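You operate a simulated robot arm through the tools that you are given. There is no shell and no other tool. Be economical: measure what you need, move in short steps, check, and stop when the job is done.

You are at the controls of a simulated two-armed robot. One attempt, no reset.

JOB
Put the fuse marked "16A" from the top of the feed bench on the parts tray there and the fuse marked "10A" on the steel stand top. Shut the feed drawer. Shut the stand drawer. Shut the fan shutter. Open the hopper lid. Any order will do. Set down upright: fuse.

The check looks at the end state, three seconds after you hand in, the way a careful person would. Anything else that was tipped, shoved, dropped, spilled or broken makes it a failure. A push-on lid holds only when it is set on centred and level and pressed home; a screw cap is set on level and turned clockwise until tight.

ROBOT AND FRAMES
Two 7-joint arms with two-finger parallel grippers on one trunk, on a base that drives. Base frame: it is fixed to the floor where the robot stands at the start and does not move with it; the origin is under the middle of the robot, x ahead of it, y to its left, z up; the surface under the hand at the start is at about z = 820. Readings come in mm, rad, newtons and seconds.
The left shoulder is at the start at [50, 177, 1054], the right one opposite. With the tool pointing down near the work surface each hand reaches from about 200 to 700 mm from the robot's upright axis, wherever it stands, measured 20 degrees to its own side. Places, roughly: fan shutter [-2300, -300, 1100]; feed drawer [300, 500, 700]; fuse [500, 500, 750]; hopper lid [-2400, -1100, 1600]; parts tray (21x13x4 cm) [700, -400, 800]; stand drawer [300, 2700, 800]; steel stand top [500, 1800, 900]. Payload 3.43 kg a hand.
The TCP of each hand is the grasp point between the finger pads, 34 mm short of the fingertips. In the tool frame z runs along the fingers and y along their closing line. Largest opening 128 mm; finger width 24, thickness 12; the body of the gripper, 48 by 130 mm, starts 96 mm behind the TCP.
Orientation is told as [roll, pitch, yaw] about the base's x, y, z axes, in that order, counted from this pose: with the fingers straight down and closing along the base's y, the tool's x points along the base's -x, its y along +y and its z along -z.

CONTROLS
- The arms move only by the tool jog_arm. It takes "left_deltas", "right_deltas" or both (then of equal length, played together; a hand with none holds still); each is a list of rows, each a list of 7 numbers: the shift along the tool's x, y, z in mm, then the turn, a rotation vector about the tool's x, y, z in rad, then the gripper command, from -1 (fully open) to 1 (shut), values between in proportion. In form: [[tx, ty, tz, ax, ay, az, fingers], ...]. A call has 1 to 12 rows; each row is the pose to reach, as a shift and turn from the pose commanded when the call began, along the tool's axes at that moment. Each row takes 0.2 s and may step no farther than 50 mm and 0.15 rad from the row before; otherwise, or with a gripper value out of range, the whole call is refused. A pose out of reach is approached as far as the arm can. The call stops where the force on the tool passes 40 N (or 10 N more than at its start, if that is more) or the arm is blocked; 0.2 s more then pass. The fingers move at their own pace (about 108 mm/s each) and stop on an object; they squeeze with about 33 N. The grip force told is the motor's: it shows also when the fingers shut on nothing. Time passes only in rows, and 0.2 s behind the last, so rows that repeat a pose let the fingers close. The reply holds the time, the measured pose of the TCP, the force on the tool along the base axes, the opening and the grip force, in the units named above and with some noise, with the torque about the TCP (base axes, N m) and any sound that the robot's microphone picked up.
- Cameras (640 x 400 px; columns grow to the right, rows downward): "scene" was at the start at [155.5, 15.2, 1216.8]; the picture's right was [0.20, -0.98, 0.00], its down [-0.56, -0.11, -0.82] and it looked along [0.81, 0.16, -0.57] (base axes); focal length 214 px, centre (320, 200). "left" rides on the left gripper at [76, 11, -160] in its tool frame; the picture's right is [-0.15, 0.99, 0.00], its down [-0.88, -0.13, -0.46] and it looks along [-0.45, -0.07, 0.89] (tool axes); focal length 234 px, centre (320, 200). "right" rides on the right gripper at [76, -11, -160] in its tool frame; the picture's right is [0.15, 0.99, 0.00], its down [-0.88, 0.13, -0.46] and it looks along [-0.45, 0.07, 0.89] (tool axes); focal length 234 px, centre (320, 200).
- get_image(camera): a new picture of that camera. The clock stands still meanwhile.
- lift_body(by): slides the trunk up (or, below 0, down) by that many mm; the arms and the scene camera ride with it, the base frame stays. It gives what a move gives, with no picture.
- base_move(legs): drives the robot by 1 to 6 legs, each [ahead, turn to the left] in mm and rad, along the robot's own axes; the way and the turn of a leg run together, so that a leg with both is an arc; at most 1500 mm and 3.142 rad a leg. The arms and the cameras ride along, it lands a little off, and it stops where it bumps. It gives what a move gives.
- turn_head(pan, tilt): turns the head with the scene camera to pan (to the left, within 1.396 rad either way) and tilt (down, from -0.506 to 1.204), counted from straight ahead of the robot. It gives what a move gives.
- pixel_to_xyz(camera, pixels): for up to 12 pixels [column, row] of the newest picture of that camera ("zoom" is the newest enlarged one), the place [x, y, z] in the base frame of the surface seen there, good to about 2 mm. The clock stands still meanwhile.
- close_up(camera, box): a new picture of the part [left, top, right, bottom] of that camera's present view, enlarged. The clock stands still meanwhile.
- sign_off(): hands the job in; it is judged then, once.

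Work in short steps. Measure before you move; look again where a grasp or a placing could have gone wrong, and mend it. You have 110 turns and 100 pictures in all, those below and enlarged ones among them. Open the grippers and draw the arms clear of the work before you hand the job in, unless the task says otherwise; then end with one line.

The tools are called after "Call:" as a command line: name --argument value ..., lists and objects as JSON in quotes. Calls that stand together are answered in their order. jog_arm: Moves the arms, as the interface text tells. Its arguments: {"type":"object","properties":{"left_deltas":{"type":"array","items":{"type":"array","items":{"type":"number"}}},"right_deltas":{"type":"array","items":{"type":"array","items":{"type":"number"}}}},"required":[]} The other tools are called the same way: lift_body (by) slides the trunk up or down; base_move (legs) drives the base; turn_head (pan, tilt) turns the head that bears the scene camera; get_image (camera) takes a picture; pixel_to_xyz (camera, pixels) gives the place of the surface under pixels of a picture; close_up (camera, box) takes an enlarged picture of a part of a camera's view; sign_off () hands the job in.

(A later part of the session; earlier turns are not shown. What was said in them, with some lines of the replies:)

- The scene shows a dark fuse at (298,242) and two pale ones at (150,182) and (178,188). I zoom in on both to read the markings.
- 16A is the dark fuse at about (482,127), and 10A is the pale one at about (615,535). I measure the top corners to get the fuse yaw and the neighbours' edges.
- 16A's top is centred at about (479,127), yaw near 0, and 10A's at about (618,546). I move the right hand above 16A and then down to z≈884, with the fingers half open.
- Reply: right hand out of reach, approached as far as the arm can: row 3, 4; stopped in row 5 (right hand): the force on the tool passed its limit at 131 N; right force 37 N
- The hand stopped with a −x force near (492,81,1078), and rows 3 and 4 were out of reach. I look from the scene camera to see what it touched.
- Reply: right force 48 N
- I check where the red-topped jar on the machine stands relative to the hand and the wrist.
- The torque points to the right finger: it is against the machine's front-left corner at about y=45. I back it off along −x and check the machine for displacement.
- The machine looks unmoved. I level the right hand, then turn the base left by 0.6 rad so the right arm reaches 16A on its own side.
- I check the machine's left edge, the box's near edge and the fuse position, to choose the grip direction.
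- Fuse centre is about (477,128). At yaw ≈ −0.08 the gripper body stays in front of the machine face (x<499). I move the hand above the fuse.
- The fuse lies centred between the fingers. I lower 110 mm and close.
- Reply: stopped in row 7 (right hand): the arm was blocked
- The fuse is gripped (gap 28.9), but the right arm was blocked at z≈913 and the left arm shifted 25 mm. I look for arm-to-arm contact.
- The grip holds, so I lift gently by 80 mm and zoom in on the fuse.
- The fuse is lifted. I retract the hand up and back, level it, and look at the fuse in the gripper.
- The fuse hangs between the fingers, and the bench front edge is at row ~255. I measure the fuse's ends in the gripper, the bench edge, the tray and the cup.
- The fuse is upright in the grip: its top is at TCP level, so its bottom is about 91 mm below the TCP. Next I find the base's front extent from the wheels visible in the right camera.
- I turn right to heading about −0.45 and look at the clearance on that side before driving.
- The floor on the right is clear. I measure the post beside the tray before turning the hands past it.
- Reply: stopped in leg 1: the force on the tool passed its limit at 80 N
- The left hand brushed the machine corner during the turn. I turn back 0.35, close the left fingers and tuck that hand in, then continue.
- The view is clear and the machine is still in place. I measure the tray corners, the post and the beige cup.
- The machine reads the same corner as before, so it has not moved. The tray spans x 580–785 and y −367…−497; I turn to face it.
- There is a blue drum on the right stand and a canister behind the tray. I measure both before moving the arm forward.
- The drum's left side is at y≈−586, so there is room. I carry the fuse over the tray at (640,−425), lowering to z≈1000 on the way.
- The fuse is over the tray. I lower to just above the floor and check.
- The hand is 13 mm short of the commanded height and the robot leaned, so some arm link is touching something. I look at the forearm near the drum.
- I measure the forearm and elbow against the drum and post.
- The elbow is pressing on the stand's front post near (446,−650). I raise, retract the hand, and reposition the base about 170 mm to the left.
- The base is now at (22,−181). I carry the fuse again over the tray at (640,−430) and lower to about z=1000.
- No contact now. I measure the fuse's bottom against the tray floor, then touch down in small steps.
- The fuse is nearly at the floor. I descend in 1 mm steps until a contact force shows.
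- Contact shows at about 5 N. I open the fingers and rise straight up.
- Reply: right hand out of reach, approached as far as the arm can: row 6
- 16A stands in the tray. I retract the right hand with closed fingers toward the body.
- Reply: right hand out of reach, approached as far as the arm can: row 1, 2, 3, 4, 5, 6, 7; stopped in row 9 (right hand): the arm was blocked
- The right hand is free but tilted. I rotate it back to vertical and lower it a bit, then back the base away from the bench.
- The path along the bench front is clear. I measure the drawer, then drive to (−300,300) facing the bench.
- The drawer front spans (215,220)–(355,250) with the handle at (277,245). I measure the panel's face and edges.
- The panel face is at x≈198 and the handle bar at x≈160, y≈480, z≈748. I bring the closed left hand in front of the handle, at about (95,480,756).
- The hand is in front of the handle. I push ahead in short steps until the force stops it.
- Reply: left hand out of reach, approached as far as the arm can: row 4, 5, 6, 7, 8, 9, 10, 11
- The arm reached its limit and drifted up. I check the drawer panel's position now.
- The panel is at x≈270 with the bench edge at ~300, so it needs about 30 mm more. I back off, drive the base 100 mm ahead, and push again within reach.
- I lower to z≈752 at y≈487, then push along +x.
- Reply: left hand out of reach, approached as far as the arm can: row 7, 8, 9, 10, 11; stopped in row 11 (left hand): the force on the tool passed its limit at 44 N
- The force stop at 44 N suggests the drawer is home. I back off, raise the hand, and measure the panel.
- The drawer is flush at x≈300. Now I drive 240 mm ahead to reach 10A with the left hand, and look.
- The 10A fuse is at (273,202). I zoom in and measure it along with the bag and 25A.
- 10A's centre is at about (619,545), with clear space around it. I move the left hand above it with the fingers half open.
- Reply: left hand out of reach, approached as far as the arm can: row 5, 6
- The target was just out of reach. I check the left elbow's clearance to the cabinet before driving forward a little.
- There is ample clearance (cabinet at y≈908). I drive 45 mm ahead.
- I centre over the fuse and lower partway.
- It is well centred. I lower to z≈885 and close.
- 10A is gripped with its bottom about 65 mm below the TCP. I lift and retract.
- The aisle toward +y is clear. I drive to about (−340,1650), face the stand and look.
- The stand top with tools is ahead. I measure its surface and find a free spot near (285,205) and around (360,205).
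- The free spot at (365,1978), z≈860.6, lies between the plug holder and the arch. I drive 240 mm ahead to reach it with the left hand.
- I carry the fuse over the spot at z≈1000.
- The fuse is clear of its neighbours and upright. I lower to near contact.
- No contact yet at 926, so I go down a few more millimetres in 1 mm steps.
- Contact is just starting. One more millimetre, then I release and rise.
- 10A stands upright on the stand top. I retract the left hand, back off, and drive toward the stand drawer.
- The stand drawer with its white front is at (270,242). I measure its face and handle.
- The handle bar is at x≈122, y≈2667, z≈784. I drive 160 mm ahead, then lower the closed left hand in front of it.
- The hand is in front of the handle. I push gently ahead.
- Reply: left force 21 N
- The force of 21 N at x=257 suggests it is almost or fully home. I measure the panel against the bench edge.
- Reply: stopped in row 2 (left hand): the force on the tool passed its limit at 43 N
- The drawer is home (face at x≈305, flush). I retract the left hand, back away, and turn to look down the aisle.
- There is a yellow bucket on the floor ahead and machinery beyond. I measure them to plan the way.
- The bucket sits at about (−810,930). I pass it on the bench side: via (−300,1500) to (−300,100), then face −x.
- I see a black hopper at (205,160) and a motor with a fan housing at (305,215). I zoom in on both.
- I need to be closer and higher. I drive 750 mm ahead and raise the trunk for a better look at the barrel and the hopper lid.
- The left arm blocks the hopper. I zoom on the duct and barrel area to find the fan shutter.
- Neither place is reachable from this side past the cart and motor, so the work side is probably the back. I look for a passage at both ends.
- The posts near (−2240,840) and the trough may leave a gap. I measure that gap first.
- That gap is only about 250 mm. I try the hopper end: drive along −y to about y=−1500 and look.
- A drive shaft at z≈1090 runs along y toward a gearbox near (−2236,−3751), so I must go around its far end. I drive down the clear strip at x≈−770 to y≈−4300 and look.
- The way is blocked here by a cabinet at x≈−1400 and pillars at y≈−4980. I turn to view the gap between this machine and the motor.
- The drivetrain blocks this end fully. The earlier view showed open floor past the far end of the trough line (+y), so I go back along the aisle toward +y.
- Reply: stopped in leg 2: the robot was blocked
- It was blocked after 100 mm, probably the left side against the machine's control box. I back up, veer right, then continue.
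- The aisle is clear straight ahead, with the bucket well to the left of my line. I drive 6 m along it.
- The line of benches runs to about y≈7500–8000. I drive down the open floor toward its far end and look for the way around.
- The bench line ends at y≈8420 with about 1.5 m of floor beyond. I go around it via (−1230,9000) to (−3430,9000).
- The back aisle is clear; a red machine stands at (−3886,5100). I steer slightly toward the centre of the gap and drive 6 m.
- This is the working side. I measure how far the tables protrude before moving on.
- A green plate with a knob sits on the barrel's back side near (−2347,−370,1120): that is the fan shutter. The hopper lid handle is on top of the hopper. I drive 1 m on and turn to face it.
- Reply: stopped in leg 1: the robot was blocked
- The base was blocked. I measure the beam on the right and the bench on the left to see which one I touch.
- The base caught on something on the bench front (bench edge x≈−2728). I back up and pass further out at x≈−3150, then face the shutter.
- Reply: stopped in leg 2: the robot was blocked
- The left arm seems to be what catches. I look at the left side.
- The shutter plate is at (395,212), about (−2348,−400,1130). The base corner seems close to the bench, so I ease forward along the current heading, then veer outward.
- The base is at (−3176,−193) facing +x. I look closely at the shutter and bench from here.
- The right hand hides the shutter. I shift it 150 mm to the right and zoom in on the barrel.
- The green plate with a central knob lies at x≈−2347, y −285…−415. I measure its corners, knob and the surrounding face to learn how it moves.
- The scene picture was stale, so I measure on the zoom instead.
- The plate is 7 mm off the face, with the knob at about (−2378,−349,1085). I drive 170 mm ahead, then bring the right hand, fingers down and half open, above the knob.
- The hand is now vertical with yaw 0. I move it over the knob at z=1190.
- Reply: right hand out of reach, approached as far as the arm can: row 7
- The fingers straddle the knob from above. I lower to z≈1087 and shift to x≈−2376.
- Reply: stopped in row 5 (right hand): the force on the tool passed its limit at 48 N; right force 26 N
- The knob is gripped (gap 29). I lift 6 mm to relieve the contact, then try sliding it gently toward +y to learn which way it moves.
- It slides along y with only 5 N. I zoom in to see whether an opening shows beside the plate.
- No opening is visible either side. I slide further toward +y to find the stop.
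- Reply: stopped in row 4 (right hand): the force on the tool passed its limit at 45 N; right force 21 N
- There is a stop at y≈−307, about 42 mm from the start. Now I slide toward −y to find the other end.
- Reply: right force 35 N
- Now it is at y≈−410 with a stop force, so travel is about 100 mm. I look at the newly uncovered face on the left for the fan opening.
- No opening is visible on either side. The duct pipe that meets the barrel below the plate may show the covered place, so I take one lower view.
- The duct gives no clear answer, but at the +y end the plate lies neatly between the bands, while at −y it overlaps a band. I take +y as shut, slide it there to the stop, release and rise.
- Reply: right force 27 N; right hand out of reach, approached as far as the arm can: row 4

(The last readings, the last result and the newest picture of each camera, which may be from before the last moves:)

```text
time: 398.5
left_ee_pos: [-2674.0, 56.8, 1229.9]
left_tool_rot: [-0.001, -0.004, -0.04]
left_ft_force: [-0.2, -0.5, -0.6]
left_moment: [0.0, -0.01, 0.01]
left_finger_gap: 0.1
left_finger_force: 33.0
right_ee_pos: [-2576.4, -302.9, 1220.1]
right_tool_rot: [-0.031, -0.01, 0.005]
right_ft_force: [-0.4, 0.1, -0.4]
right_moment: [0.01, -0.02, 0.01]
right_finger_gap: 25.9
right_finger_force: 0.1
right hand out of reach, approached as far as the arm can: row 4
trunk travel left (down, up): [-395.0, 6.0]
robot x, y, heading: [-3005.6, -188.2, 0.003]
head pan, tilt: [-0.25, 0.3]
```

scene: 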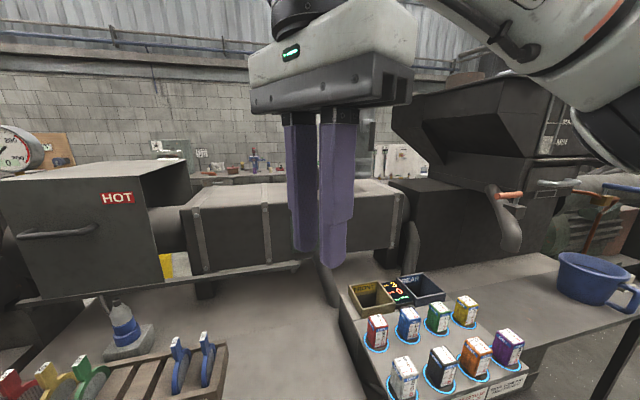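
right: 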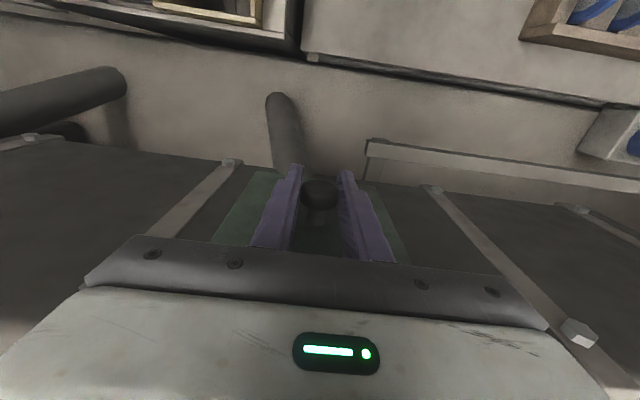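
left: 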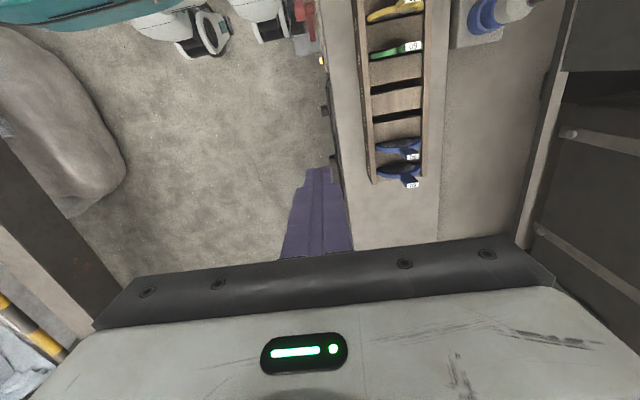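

Now the hopper lid. I back off 150 mm, drive 700 mm along −y, face the hopper again and look.

Call:
base_move --legs '[[-150, 0], [0, -1.57], [720, 0], [0, 1.57]]'

Call:
turn_head --pan 0.0 --tilt -0.1

Call:
get_image --camera "scene"

Call:
pixel_to_xyz --camera "scene" --pixels '[[200, 150], [260, 150], [300, 150], [340, 150], [380, 150], [420, 150], [300, 180], [340, 180], [260, 120], [300, 120], [340, 120], [380, 120]]'

```text
time: 411.1
left_ee_pos: [-2828.0, -653.3, 1230.1]
left_tool_rot: [-0.001, -0.002, -0.017]
left_ft_force: [0.7, 0.0, -0.6]
left_moment: [0.0, -0.03, -0.02]
left_finger_gap: 0.0
left_finger_force: 32.9
right_ee_pos: [-2723.9, -1010.3, 1219.8]
right_tool_rot: [-0.029, -0.008, 0.025]
right_ft_force: [0.9, -0.3, -0.2]
right_moment: [0.0, -0.01, -0.01]
right_finger_gap: 25.7
right_finger_force: 0.2
trunk travel left (down, up): [-395.0, 6.0]
robot x, y, heading: [-3155.3, -910.0, 0.022]
head pan, tilt: [-0.25, 0.3]
```

```text
time: 412.0
left_ee_pos: [-2828.6, -652.8, 1230.3]
left_tool_rot: [-0.002, 0.0, -0.017]
left_ft_force: [-0.2, 0.0, 0.3]
left_moment: [-0.01, 0.03, -0.02]
left_finger_gap: 0.1
left_finger_force: 33.2
right_ee_pos: [-2724.0, -1010.6, 1219.5]
right_tool_rot: [-0.029, -0.008, 0.026]
right_ft_force: [0.4, 1.3, 1.0]
right_moment: [0.01, 0.0, -0.01]
right_finger_gap: 25.6
right_finger_force: 0.0
trunk travel left (down, up): [-395.0, 6.0]
robot x, y, heading: [-3156.6, -910.9, 0.019]
head pan, tilt: [0.0, -0.099]
```

```text
5 pictures are left
```

scene: 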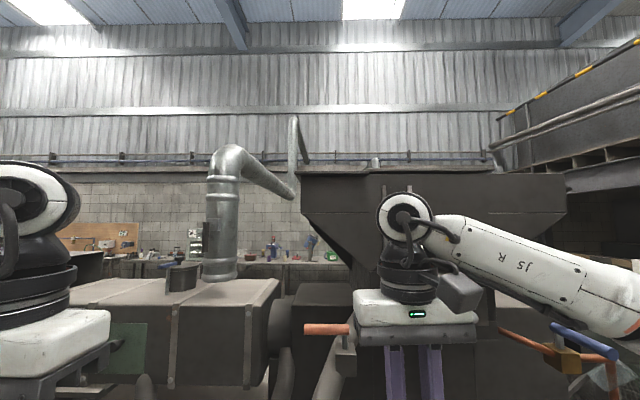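

```text
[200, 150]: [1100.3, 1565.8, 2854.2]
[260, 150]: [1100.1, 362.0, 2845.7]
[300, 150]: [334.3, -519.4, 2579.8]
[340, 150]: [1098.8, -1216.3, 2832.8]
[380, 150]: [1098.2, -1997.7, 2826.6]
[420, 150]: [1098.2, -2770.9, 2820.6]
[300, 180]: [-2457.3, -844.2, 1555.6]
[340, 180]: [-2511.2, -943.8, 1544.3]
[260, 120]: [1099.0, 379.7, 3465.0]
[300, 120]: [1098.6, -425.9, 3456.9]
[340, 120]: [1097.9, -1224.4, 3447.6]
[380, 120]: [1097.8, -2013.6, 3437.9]
```

The hopper rim is at z≈1565 with its near face at x≈−2511. I zoom on the handle near (375,162).

Call:
close_up --camera "scene" --box '[330, 140, 426, 200]'

Call:
pixel_to_xyz --camera "zoom" --pixels '[[300, 150], [300, 130], [280, 165], [320, 165], [250, 195], [350, 195], [420, 195], [300, 215], [260, 160], [340, 160], [300, 180], [300, 190]]'

```text
6.67 times, centred on (378, 170) of scene
```

zoom: 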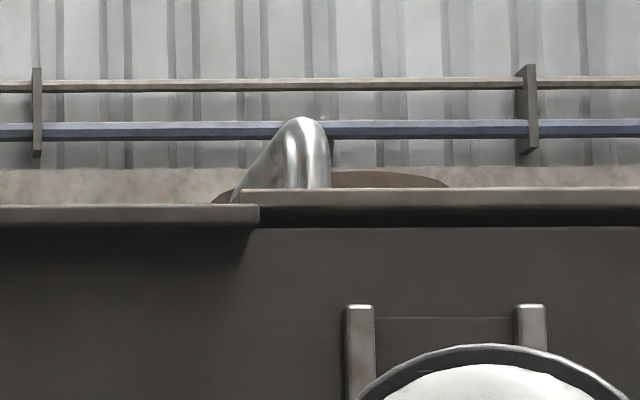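

```text
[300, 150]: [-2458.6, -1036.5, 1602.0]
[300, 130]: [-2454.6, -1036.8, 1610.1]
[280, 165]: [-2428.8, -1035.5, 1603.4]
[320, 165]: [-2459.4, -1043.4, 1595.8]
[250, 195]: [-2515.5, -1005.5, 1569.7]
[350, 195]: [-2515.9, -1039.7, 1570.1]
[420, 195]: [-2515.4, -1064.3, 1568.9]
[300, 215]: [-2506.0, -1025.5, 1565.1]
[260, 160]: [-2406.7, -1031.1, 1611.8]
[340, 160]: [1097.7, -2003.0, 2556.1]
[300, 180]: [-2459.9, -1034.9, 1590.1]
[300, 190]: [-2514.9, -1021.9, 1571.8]
```

The handle bar runs along x at about (−2435,−1038,1605), near the lid's left edge (y≈−1005), so the hinge should be on the −y side. I probe the lid's right end along the rim, then drive ahead and raise the right hand while turning it to point along +x.

Call:
pixel_to_xyz --camera "scene" --pixels '[[430, 171], [450, 171], [470, 172], [485, 172], [495, 172], [505, 173], [515, 173], [525, 173], [540, 174], [560, 175], [470, 170], [505, 170]]'

Call:
base_move --legs '[[120, 0]]'

Call:
jog_arm --right_deltas '[[0, 0, -35, 0, -0.143, 0, 0], [0, 0, -70, 0, -0.286, 0, 0], [0, 0, -105, 0, -0.428, 0, 0], [0, 0, -140, 0, -0.571, 0, 0], [0, 0, -175, 0, -0.714, 0, 0], [0, 0, -210, 0, -0.857, 0, 0], [0, 0, -245, 0, -1.0, 0, 0], [0, 0, -280, 0, -1.142, 0, 0], [0, 0, -315, 0, -1.285, 0, 0], [0, 0, -350, 0, -1.428, 0, 0], [0, 0, -386, 0, -1.57, 0, 0]]'

```text
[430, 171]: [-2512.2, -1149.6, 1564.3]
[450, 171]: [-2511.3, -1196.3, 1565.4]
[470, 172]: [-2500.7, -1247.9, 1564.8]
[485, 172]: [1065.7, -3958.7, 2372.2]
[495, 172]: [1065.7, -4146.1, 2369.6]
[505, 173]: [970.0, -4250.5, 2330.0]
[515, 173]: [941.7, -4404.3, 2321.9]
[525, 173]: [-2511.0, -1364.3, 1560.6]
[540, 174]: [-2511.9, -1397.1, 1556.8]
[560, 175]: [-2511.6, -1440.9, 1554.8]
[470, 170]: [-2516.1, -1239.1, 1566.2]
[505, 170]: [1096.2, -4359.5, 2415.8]
```

```text
time: 413.2
left_ee_pos: [-2709.6, -650.0, 1231.1]
left_tool_rot: [-0.002, -0.001, -0.016]
left_ft_force: [0.2, -0.1, -0.2]
left_moment: [0.03, 0.05, -0.03]
left_finger_gap: 0.0
left_finger_force: 32.8
right_ee_pos: [-2604.4, -1006.5, 1219.0]
right_tool_rot: [-0.029, -0.008, 0.026]
right_ft_force: [1.1, 0.3, 0.1]
right_moment: [-0.04, 0.03, 0.02]
right_finger_gap: 25.8
right_finger_force: 0.0
trunk travel left (down, up): [-395.0, 6.0]
robot x, y, heading: [-3040.8, -904.4, 0.024]
head pan, tilt: [0.0, -0.099]
```

```text
time: 415.6
left_ee_pos: [-2709.1, -650.4, 1229.9]
left_tool_rot: [-0.002, -0.002, -0.018]
left_ft_force: [0.4, -0.2, -0.2]
left_moment: [-0.01, 0.01, 0.0]
left_finger_gap: 0.2
left_finger_force: 32.6
right_ee_pos: [-2608.9, -996.6, 1606.3]
right_tool_rot: [-1.896, -1.538, 1.923]
right_ft_force: [0.2, 0.3, -0.3]
right_moment: [0.0, 0.01, 0.0]
right_finger_gap: 64.2
right_finger_force: 0.1
trunk travel left (down, up): [-395.0, 6.0]
robot x, y, heading: [-3037.7, -905.1, 0.025]
head pan, tilt: [0.0, -0.099]
```

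The lid spans y −1005…−1262 (hinge side −y), and the hand now points along +x at z≈1606. I advance the open fingers around the bar, close, and check.

Call:
jog_arm --right_deltas '[[3, -23, 0, 0, 0, 0, 0], [5, -44, 5, 0, 0, 0, 0], [5, -44, 45, 0, 0, 0, 0], [6, -45, 85, 0, 0, 0, 0], [6, -45, 125, 0, 0, 0, 0], [6, -45, 163, 0, 0, 0, 0], [6, -45, 163, 0, 0, 0, 0.6], [6, -45, 163, 0, 0, 0, 1], [6, -45, 163, 0, 0, 0, 1]]'

Call:
close_up --camera "scene" --box '[300, 100, 460, 200]'

```text
time: 417.6
left_ee_pos: [-2709.0, -651.9, 1231.1]
left_tool_rot: [-0.004, -0.002, -0.019]
left_ft_force: [0.7, 0.0, -1.6]
left_moment: [0.01, -0.03, 0.0]
left_finger_gap: 0.0
left_finger_force: 33.0
right_ee_pos: [-2441.9, -1038.8, 1601.0]
right_tool_rot: [-1.814, -1.543, 1.835]
right_ft_force: [4.0, -2.4, 1.1]
right_moment: [1.11, -0.07, -2.1]
right_finger_gap: 18.9
right_finger_force: 45.1
trunk travel left (down, up): [-395.0, 6.0]
robot x, y, heading: [-3040.3, -908.7, 0.025]
head pan, tilt: [0.0, -0.099]
```

```text
4.00 times, centred on (380, 150) of scene
```

zoom: 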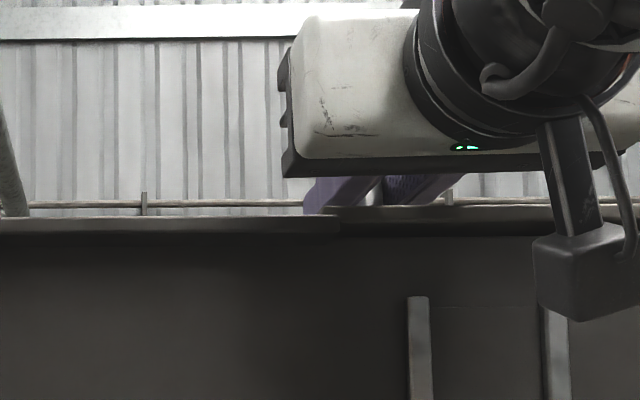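

The bar is gripped (gap 18.9). I lift along an arc about the hinge, to about 50°.

Call:
jog_arm --right_deltas '[[-33, -7, 0, 0, 0, 0.148, 1], [-65, -20, 0, 0, 0, 0.296, 1], [-95, -37, 0, 0, 0, 0.444, 1], [-122, -59, 0, 0, 0, 0.592, 1], [-145, -84, 0, 0, 0, 0.74, 1], [-164, -112, 0, 0, 0, 0.888, 1]]'

```text
time: 418.1
left_ee_pos: [-2709.6, -651.2, 1229.7]
left_tool_rot: [-0.001, -0.002, -0.018]
left_ft_force: [-0.1, -0.1, -0.2]
left_moment: [0.0, -0.02, 0.01]
left_finger_gap: 0.0
left_finger_force: 33.0
right_ee_pos: [-2440.0, -1039.8, 1617.6]
right_tool_rot: [1.269, -1.458, -1.249]
right_ft_force: [-2.7, 0.9, -9.0]
right_moment: [-0.07, -0.19, -1.98]
right_finger_gap: 18.3
right_finger_force: 44.8
trunk travel left (down, up): [-395.0, 6.0]
robot x, y, heading: [-3036.3, -905.9, 0.021]
head pan, tilt: [0.0, -0.099]
stopped in row 2 (right hand): the force on the tool passed its limit at 67 N (the readings are from after the stop); the commanded pose is now the measured one
```

The lid moved up about 17 mm, but the force peaked because the step was fast. I continue along the same arc at a third of the speed.

Call:
jog_arm --right_deltas '[[-11.3, -1.7, 0, 0, 0, 0.03, 1], [-22.6, -3.9, 0, 0, 0, 0.07, 1], [-33.8, -6.7, 0, 0, 0, 0.12, 1], [-44.8, -9.9, 0, 0, 0, 0.16, 1], [-55.7, -13.8, 0, 0, 0, 0.21, 1], [-66.3, -18.2, 0, 0, 0, 0.26, 1], [-76.7, -23.1, 0, 0, 0, 0.31, 1], [-86.9, -28.5, 0, 0, 0, 0.36, 1], [-96.7, -34.4, 0, 0, 0, 0.41, 1], [-106.2, -40.8, 0, 0, 0, 0.46, 1], [-115.4, -47.7, 0, 0, 0, 0.51, 1], [-124.2, -55.0, 0, 0, 0, 0.56, 1]]'

```text
time: 420.7
left_ee_pos: [-2711.0, -649.8, 1231.0]
left_tool_rot: [0.001, -0.002, -0.016]
left_ft_force: [0.5, -0.5, 0.2]
left_moment: [0.0, -0.02, -0.01]
left_finger_gap: 0.1
left_finger_force: 33.7
right_ee_pos: [-2435.6, -1105.7, 1737.5]
right_tool_rot: [1.526, -0.901, -1.507]
right_ft_force: [0.4, -0.6, 0.1]
right_moment: [-0.01, 0.0, 0.01]
right_finger_gap: 0.0
right_finger_force: 33.3
trunk travel left (down, up): [-395.0, 6.0]
robot x, y, heading: [-3039.2, -904.6, 0.021]
head pan, tilt: [0.0, -0.099]
```

The fingers slipped off the bar (gap 0), so the lid has likely dropped back. I back out, roll the hand −20° so a finger sits partly under the bar, realign in front of it, and look.

Call:
jog_arm --right_deltas '[[0, 0, -45, 0, 0, 0, 1], [0, 0, -90, 0, 0, -0.14, 0.2], [0, 0, -130, 0, 0, -0.29, 0.2], [0, 0, -130, 0, 0, -0.44, 0.2], [0, 0, -130, 0, 0, -0.59, 0.2], [0, 0, -130, 0, 0, -0.74, 0.2], [0, 0, -130, 0, 0, -0.88, 0.2], [0, 0, -130, 0, 0, -1.02, 0.2]]'

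Call:
jog_arm --right_deltas '[[25, 28, 0, 0, 0, 0, 0.2], [50, 55, 0, 0, 0, 0, 0.2], [75, 83, 0, 0, 0, 0, 0.2], [100.5, 110.8, 0, 0, 0, 0, 0.2]]'

Call:
close_up --camera "scene" --box '[300, 100, 500, 225]'

```text
time: 422.5
left_ee_pos: [-2709.8, -651.0, 1230.5]
left_tool_rot: [-0.001, -0.002, -0.016]
left_ft_force: [-0.3, 0.1, 1.0]
left_moment: [0.0, -0.01, -0.01]
left_finger_gap: 0.0
left_finger_force: 33.2
right_ee_pos: [-2565.6, -1109.8, 1741.0]
right_tool_rot: [-1.489, -1.218, 1.521]
right_ft_force: [0.0, 0.7, 0.1]
right_moment: [0.0, 0.01, -0.02]
right_finger_gap: 51.3
right_finger_force: 0.1
trunk travel left (down, up): [-395.0, 6.0]
robot x, y, heading: [-3038.8, -906.0, 0.022]
head pan, tilt: [0.0, -0.099]
```

```text
time: 423.5
left_ee_pos: [-2709.6, -649.9, 1232.4]
left_tool_rot: [-0.001, -0.002, -0.018]
left_ft_force: [0.3, -0.4, -0.6]
left_moment: [-0.03, 0.0, -0.03]
left_finger_gap: 0.0
left_finger_force: 33.0
right_ee_pos: [-2570.5, -1039.3, 1608.2]
right_tool_rot: [-1.488, -1.22, 1.518]
right_ft_force: [-0.1, 0.3, 0.8]
right_moment: [0.0, 0.02, 0.01]
right_finger_gap: 51.2
right_finger_force: 0.1
trunk travel left (down, up): [-395.0, 6.0]
robot x, y, heading: [-3041.9, -904.0, 0.02]
head pan, tilt: [0.0, -0.099]
```

```text
3.20 times, centred on (400, 162) of scene
```

zoom: 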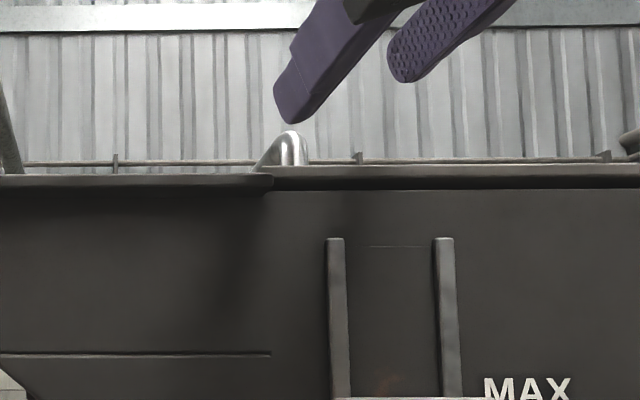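

The lid is still shut and the fingers are lined up with the bar. I advance, grip, and lift slowly with the hand rolled.

Call:
jog_arm --right_deltas '[[0, -1, 43, 0, 0, 0, 0.2], [0, -1.5, 86, 0, 0, 0, 0.2], [0, -1.5, 130, 0, 0, 0, 0.2], [0, -1.5, 130, 0, 0, 0, 0.6], [0, -1.5, 130, 0, 0, 0, 1], [0, -1.5, 130, 0, 0, 0, 1]]'

Call:
jog_arm --right_deltas '[[-2.4, -1.3, 0, 0, 0, 0.012, 1], [-5, -2.8, 0, 0, 0, 0.025, 1], [-9.3, -5.4, 0, 0, 0, 0.047, 1], [-13.8, -8.2, 0, 0, 0, 0.07, 1], [-19.6, -12.2, 0, 0, 0, 0.1, 1], [-26.1, -16.8, 0, 0, 0, 0.135, 1], [-32.4, -21.7, 0, 0, 0, 0.17, 1], [-38.6, -26.8, 0, 0, 0, 0.205, 1], [-44.6, -32.2, 0, 0, 0, 0.24, 1], [-50.5, -37.8, 0, 0, 0, 0.275, 1], [-56.1, -43.5, 0, 0, 0, 0.31, 1], [-61.5, -49.5, 0, 0, 0, 0.345, 1]]'

```text
time: 424.9
left_ee_pos: [-2709.0, -650.3, 1229.4]
left_tool_rot: [-0.003, -0.002, -0.016]
left_ft_force: [0.6, 0.4, -0.7]
left_moment: [0.0, 0.04, 0.01]
left_finger_gap: 0.0
left_finger_force: 33.5
right_ee_pos: [-2441.1, -1041.6, 1605.4]
right_tool_rot: [-1.482, -1.22, 1.514]
right_ft_force: [4.2, 0.9, -1.4]
right_moment: [0.87, -0.9, -2.07]
right_finger_gap: 25.2
right_finger_force: 44.9
trunk travel left (down, up): [-395.0, 6.0]
robot x, y, heading: [-3038.5, -904.0, 0.024]
head pan, tilt: [0.0, -0.099]
```

```text
time: 427.5
left_ee_pos: [-2710.5, -649.9, 1231.1]
left_tool_rot: [-0.002, -0.002, -0.017]
left_ft_force: [0.7, 0.2, 0.2]
left_moment: [0.03, -0.02, -0.02]
left_finger_gap: 0.0
left_finger_force: 32.8
right_ee_pos: [-2439.4, -1063.0, 1679.8]
right_tool_rot: [-0.189, -1.542, 0.215]
right_ft_force: [-0.9, 0.4, 0.1]
right_moment: [-0.02, -0.07, -0.02]
right_finger_gap: 0.4
right_finger_force: 33.4
trunk travel left (down, up): [-395.0, 6.0]
robot x, y, heading: [-3037.3, -905.2, 0.023]
head pan, tilt: [0.0, -0.099]
5 turns are left
```

The side grip slips again. The lid has a small front lip (x≈−2516 against the face at −2511), so I push up under that lip with closed fingers, slide under the lid, raise, and look.

Call:
jog_arm --right_deltas '[[0, 0, -45, 0, 0, 0, 1], [0, 12, -90, 0, 0, 0, 1], [0, 24, -122, 0, 0, 0, 1], [40, 35, -122, 0, 0, 0, 1], [85, 35, -122, 0, 0, 0, 1], [120, 35, -122, 0, 0, 0, 1], [138, 35, -122, 0, 0, 0, 1], [138, 35, -112, 0, 0, 0, 1], [138, 35, -105, 0, 0, 0, 1]]'

Call:
jog_arm --right_deltas '[[-5, 0, 1, 0, 0, 0, 1], [-10, 0, 1, 0, 0, 0, 1], [-15, 0, 1, 0, 0, 0, 1], [-20, 0, 1, 0, 0, 0, 1], [-26, 0, 1, 0, 0, 0, 1], [-32, 0, 1, 0, 0, 0, 1], [-40, 0, 1, 0, 0, 0, 1], [-44, 0, 20, 0, 0, 0, 1], [-46, 0, 40, 0, 0, 0, 1], [-48, 0, 60, 0, 0, 0, 1], [-62, 0, 60, 0, 0, 0, 1], [-78, 0, 60, 0, 0, 0, 1]]'

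Call:
close_up --camera "scene" --box '[290, 90, 530, 240]'

```text
time: 429.5
left_ee_pos: [-2709.2, -649.8, 1231.3]
left_tool_rot: [-0.004, -0.002, -0.018]
left_ft_force: [0.4, 0.3, 0.0]
left_moment: [-0.01, -0.01, -0.01]
left_finger_gap: 0.3
left_finger_force: 33.4
right_ee_pos: [-2548.1, -1031.4, 1545.1]
right_tool_rot: [-0.207, -1.54, 0.232]
right_ft_force: [-0.1, -0.2, -0.2]
right_moment: [0.02, 0.03, -0.04]
right_finger_gap: 0.0
right_finger_force: 33.2
trunk travel left (down, up): [-395.0, 6.0]
robot x, y, heading: [-3039.6, -907.4, 0.021]
head pan, tilt: [0.0, -0.099]
```

```text
time: 430.5
left_ee_pos: [-2711.3, -652.0, 1230.9]
left_tool_rot: [-0.001, -0.002, -0.019]
left_ft_force: [0.4, 0.3, 0.0]
left_moment: [0.0, 0.01, -0.01]
left_finger_gap: 0.0
left_finger_force: 32.8
right_ee_pos: [-2545.6, -1031.7, 1554.7]
right_tool_rot: [-0.219, -1.513, 0.245]
right_ft_force: [-3.5, -3.2, -5.5]
right_moment: [0.04, 0.14, -0.18]
right_finger_gap: 0.0
right_finger_force: 32.9
trunk travel left (down, up): [-395.0, 6.0]
robot x, y, heading: [-3038.2, -900.5, 0.019]
head pan, tilt: [0.0, -0.099]
stopped in row 5 (right hand): the force on the tool passed its limit at 45 N (the readings are from after the stop); the commanded pose is now the measured one
```

```text
2.67 times, centred on (410, 165) of scene
4 turns are left
```

zoom: 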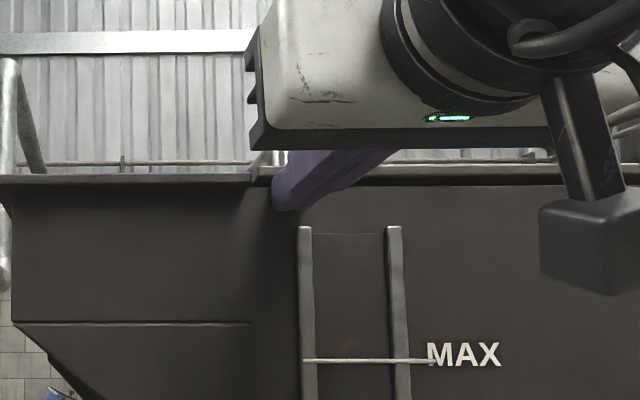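

The lip took 45 N without moving, so this lid may slide rather than lift. I re-grip the bar from the sides and test sliding it along +y and then −y.

Call:
jog_arm --right_deltas '[[0, 0, -25, 0, 0, 0, 1], [-24, -5, -25, 0, -0.025, 0, 0.2], [-46, -9.7, -25, 0, -0.05, 0, 0.2], [-46, -9.7, -25, 0, -0.05, 0, 0.2]]'

Call:
jog_arm --right_deltas '[[0, 0, 43, 0, 0, 0, 0.2], [0, 0, 86, 0, 0, 0, 0.2], [0, 0, 128, 0, 0, 0, 0.2], [0, 0, 128, 0, 0, 0, 0.6], [0, 0, 128, 0, 0, 0, 1], [0, 0, 128, 0, 0, 0, 1]]'

Call:
jog_arm --right_deltas '[[0, 8, 0, 0, 0, 0, 1], [0, 16, 0, 0, 0, 0, 1], [0, 24, 0, 0, 0, 0, 1], [0, 32, 0, 0, 0, 0, 1], [0, 40, 0, 0, 0, 0, 1], [0, 50, 0, 0, 0, 0, 1]]'

Call:
jog_arm --right_deltas '[[0, -8, 0, 0, 0, 0, 1], [0, -16, 0, 0, 0, 0, 1], [0, -26, 0, 0, 0, 0, 1], [0, -36, 0, 0, 0, 0, 1], [0, -46, 0, 0, 0, 0, 1], [0, -56, 0, 0, 0, 0, 1], [0, -66, 0, 0, 0, 0, 1], [0, -76, 0, 0, 0, 0, 1], [0, -86, 0, 0, 0, 0, 1], [0, -96, 0, 0, 0, 0, 1]]'

```text
time: 431.5
left_ee_pos: [-2710.2, -650.5, 1230.1]
left_tool_rot: [-0.001, -0.003, -0.015]
left_ft_force: [-0.4, -0.7, 0.2]
left_moment: [-0.04, 0.02, 0.02]
left_finger_gap: 0.0
left_finger_force: 32.9
right_ee_pos: [-2566.9, -1039.9, 1603.3]
right_tool_rot: [-1.319, -1.557, 1.347]
right_ft_force: [-0.1, 0.2, 0.2]
right_moment: [0.0, 0.03, 0.02]
right_finger_gap: 51.0
right_finger_force: 0.1
trunk travel left (down, up): [-395.0, 6.0]
robot x, y, heading: [-3040.0, -904.3, 0.028]
head pan, tilt: [0.0, -0.099]
```

```text
time: 432.9
left_ee_pos: [-2709.6, -650.9, 1230.0]
left_tool_rot: [0.0, -0.001, -0.019]
left_ft_force: [0.1, -0.7, 0.0]
left_moment: [0.0, 0.02, -0.03]
left_finger_gap: 0.0
left_finger_force: 33.1
right_ee_pos: [-2438.4, -1038.5, 1601.9]
right_tool_rot: [-1.208, -1.558, 1.232]
right_ft_force: [2.9, -0.8, 1.7]
right_moment: [0.71, -0.33, -2.32]
right_finger_gap: 18.9
right_finger_force: 44.7
trunk travel left (down, up): [-395.0, 6.0]
robot x, y, heading: [-3040.4, -902.3, 0.029]
head pan, tilt: [0.0, -0.099]
```

```text
time: 433.8
left_ee_pos: [-2712.2, -654.2, 1232.1]
left_tool_rot: [0.0, -0.005, -0.018]
left_ft_force: [-1.0, 0.9, 0.0]
left_moment: [-0.07, -0.02, 0.06]
left_finger_gap: 0.2
left_finger_force: 32.9
right_ee_pos: [-2438.3, -1038.7, 1601.8]
right_tool_rot: [0.206, -1.56, -0.221]
right_ft_force: [-8.2, -23.8, -6.1]
right_moment: [-0.46, 0.79, 1.5]
right_finger_gap: 18.4
right_finger_force: 44.9
trunk travel left (down, up): [-395.0, 6.0]
robot x, y, heading: [-3040.7, -904.6, 0.017]
head pan, tilt: [0.0, -0.099]
stopped in row 4 (right hand): the force on the tool passed its limit at 42 N (the readings are from after the stop); the commanded pose is now the measured one
```

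```text
time: 435.9
left_ee_pos: [-2710.7, -652.1, 1230.8]
left_tool_rot: [-0.001, -0.002, -0.018]
left_ft_force: [0.6, 0.0, 1.1]
left_moment: [0.0, 0.01, 0.0]
left_finger_gap: 0.0
left_finger_force: 33.5
right_ee_pos: [-2437.1, -1124.3, 1602.7]
right_tool_rot: [-0.397, -1.561, 0.397]
right_ft_force: [-12.9, -0.3, -26.5]
right_moment: [0.23, -0.89, -0.32]
right_finger_gap: 17.9
right_finger_force: 44.9
trunk travel left (down, up): [-395.0, 6.0]
robot x, y, heading: [-3040.6, -906.8, 0.025]
head pan, tilt: [0.0, -0.099]
3 turns are left
```

The lid slides toward −y (now 86 mm along). I relieve the vertical load slightly and continue sliding to the end stop.

Call:
jog_arm --right_deltas '[[3, -8, -1, 0, 0, 0, 1], [4, -18, -1, 0, 0, 0, 1], [4, -28, -1, 0, 0, 0, 1], [4, -38, -1, 0, 0, 0, 1], [4, -48, -1, 0, 0, 0, 1], [4, -58, -1, 0, 0, 0, 1], [4, -68, -1, 0, 0, 0, 1], [4, -78, -1, 0, 0, 0, 1], [4, -88, -1, 0, 0, 0, 1], [4, -98, -1, 0, 0, 0, 1], [4, -108, -1, 0, 0, 0, 1], [4, -118, -1, 0, 0, 0, 1]]'

Call:
jog_arm --right_deltas '[[0, -8, 0, 0, 0, 0, 1], [0, -18, 0, 0, 0, 0, 1], [0, -28, 0, 0, 0, 0, 1], [0, -38, 0, 0, 0, 0, 1], [0, -48, 0, 0, 0, 0, 1], [0, -58, 0, 0, 0, 0, 1], [0, -68, 0, 0, 0, 0, 1], [0, -78, 0, 0, 0, 0, 1], [0, -88, 0, 0, 0, 0, 1], [0, -98, 0, 0, 0, 0, 1], [0, -108, 0, 0, 0, 0, 1], [0, -118, 0, 0, 0, 0, 1]]'

```text
time: 438.6
left_ee_pos: [-2709.6, -649.7, 1229.5]
left_tool_rot: [-0.005, -0.002, -0.019]
left_ft_force: [0.0, 0.1, 0.4]
left_moment: [0.03, -0.03, 0.01]
left_finger_gap: 0.1
left_finger_force: 32.8
right_ee_pos: [-2438.2, -1239.7, 1601.8]
right_tool_rot: [-1.524, -1.564, 1.527]
right_ft_force: [13.2, 0.6, 26.3]
right_moment: [0.45, -0.11, -0.98]
right_finger_gap: 17.9
right_finger_force: 45.0
trunk travel left (down, up): [-395.0, 6.0]
robot x, y, heading: [-3038.9, -906.2, 0.019]
head pan, tilt: [0.0, -0.099]
```

```text
time: 440.5
left_ee_pos: [-2710.9, -648.5, 1229.2]
left_tool_rot: [-0.005, -0.004, -0.016]
left_ft_force: [-0.4, -0.7, 1.2]
left_moment: [0.05, 0.0, -0.04]
left_finger_gap: 0.0
left_finger_force: 33.1
right_ee_pos: [-2437.3, -1298.6, 1602.6]
right_tool_rot: [-1.137, -1.552, 1.176]
right_ft_force: [-4.2, 19.5, -0.3]
right_moment: [0.86, -0.42, -1.59]
right_finger_gap: 19.6
right_finger_force: 44.8
trunk travel left (down, up): [-395.0, 6.0]
robot x, y, heading: [-3040.2, -906.2, 0.021]
head pan, tilt: [0.0, -0.099]
stopped in row 9 (right hand): the force on the tool passed its limit at 43 N (the readings are from after the stop); the commanded pose is now the measured one
2 turns are left
```

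The lid reached its end stop after 260 mm, fully open. I release the bar, draw the right hand straight back and open both grippers.

Call:
jog_arm --right_deltas '[[0, 0, 0, 0, 0, 0, 0.5], [0, 0, 0, 0, 0, 0, 0.2], [0, 0, 0, 0, 0, 0, 0.2], [0, 0, -30, 0, 0, 0, 0.2], [0, 0, -70, 0, 0, 0, 0.2], [0, 0, -110, 0, 0, 0, 0.2], [0, 0, -150, 0, 0, 0, 0], [0, 0, -170, 0, 0, 0, -0.5], [0, 0, -170, 0, 0, 0, -1], [0, 0, -170, 0, 0, 0, -1]]'

Call:
jog_arm --left_deltas '[[0, 0, 0, 0, 0, 0, 0], [0, 0, 0, 0, 0, 0, -1], [0, 0, 0, 0, 0, 0, -1], [0, 0, 0, 0, 0, 0, -1]]'

Call:
base_move --legs '[[-100, 0]]'

```text
time: 442.7
left_ee_pos: [-2711.3, -649.8, 1230.6]
left_tool_rot: [-0.002, -0.002, -0.019]
left_ft_force: [-0.4, 1.3, -1.1]
left_moment: [0.0, -0.02, 0.03]
left_finger_gap: 0.0
left_finger_force: 32.6
right_ee_pos: [-2606.3, -1312.8, 1601.7]
right_tool_rot: [-0.791, -1.552, 0.817]
right_ft_force: [0.2, 0.3, 0.3]
right_moment: [0.0, 0.02, 0.0]
right_finger_gap: 128.0
right_finger_force: 0.1
trunk travel left (down, up): [-395.0, 6.0]
robot x, y, heading: [-3043.1, -909.6, 0.023]
head pan, tilt: [0.0, -0.099]
```

```text
time: 443.7
left_ee_pos: [-2710.2, -649.8, 1229.4]
left_tool_rot: [-0.001, -0.002, -0.018]
left_ft_force: [-0.1, 0.2, 0.4]
left_moment: [-0.02, -0.01, -0.05]
left_finger_gap: 127.7
left_finger_force: 0.1
right_ee_pos: [-2605.5, -1314.0, 1601.7]
right_tool_rot: [-0.792, -1.553, 0.819]
right_ft_force: [-0.4, -0.3, 0.3]
right_moment: [-0.03, 0.01, -0.02]
right_finger_gap: 128.0
right_finger_force: 0.1
trunk travel left (down, up): [-395.0, 6.0]
robot x, y, heading: [-3040.5, -904.9, 0.019]
head pan, tilt: [0.0, -0.099]
```

```text
time: 444.9
left_ee_pos: [-2811.8, -651.8, 1230.3]
left_tool_rot: [-0.002, 0.0, -0.017]
left_ft_force: [0.2, -0.2, 1.7]
left_moment: [-0.03, 0.01, 0.0]
left_finger_gap: 128.1
left_finger_force: 0.1
right_ee_pos: [-2706.1, -1316.8, 1601.5]
right_tool_rot: [-0.806, -1.552, 0.83]
right_ft_force: [-0.8, 0.2, 0.1]
right_moment: [-0.02, 0.03, -0.02]
right_finger_gap: 128.1
right_finger_force: 0.1
trunk travel left (down, up): [-395.0, 6.0]
robot x, y, heading: [-3142.6, -909.4, 0.025]
head pan, tilt: [0.0, -0.099]
1 turns are left
```

Both hands are open and drawn clear, so I hand the job in.

Call:
sign_off

```text
The job is handed in.
```

I handed the job in with every step carried out, but I am not certain the fan shutter is shut: I slid it to its +y stop, judged from how the plate lines up because no opening was visible. The 16A fuse stands in the parts tray and the 10A fuse on the steel stand top, both upright. Both drawers are flush, and the hopper lid slid 260 mm to its end stop (no picture taken afterwards). The arm bumped the blue dosing machine twice (131 N and 80 N) and pressed on the stand post by the tray; re-measurement showed the machine in place, and I did not re-measure the post.
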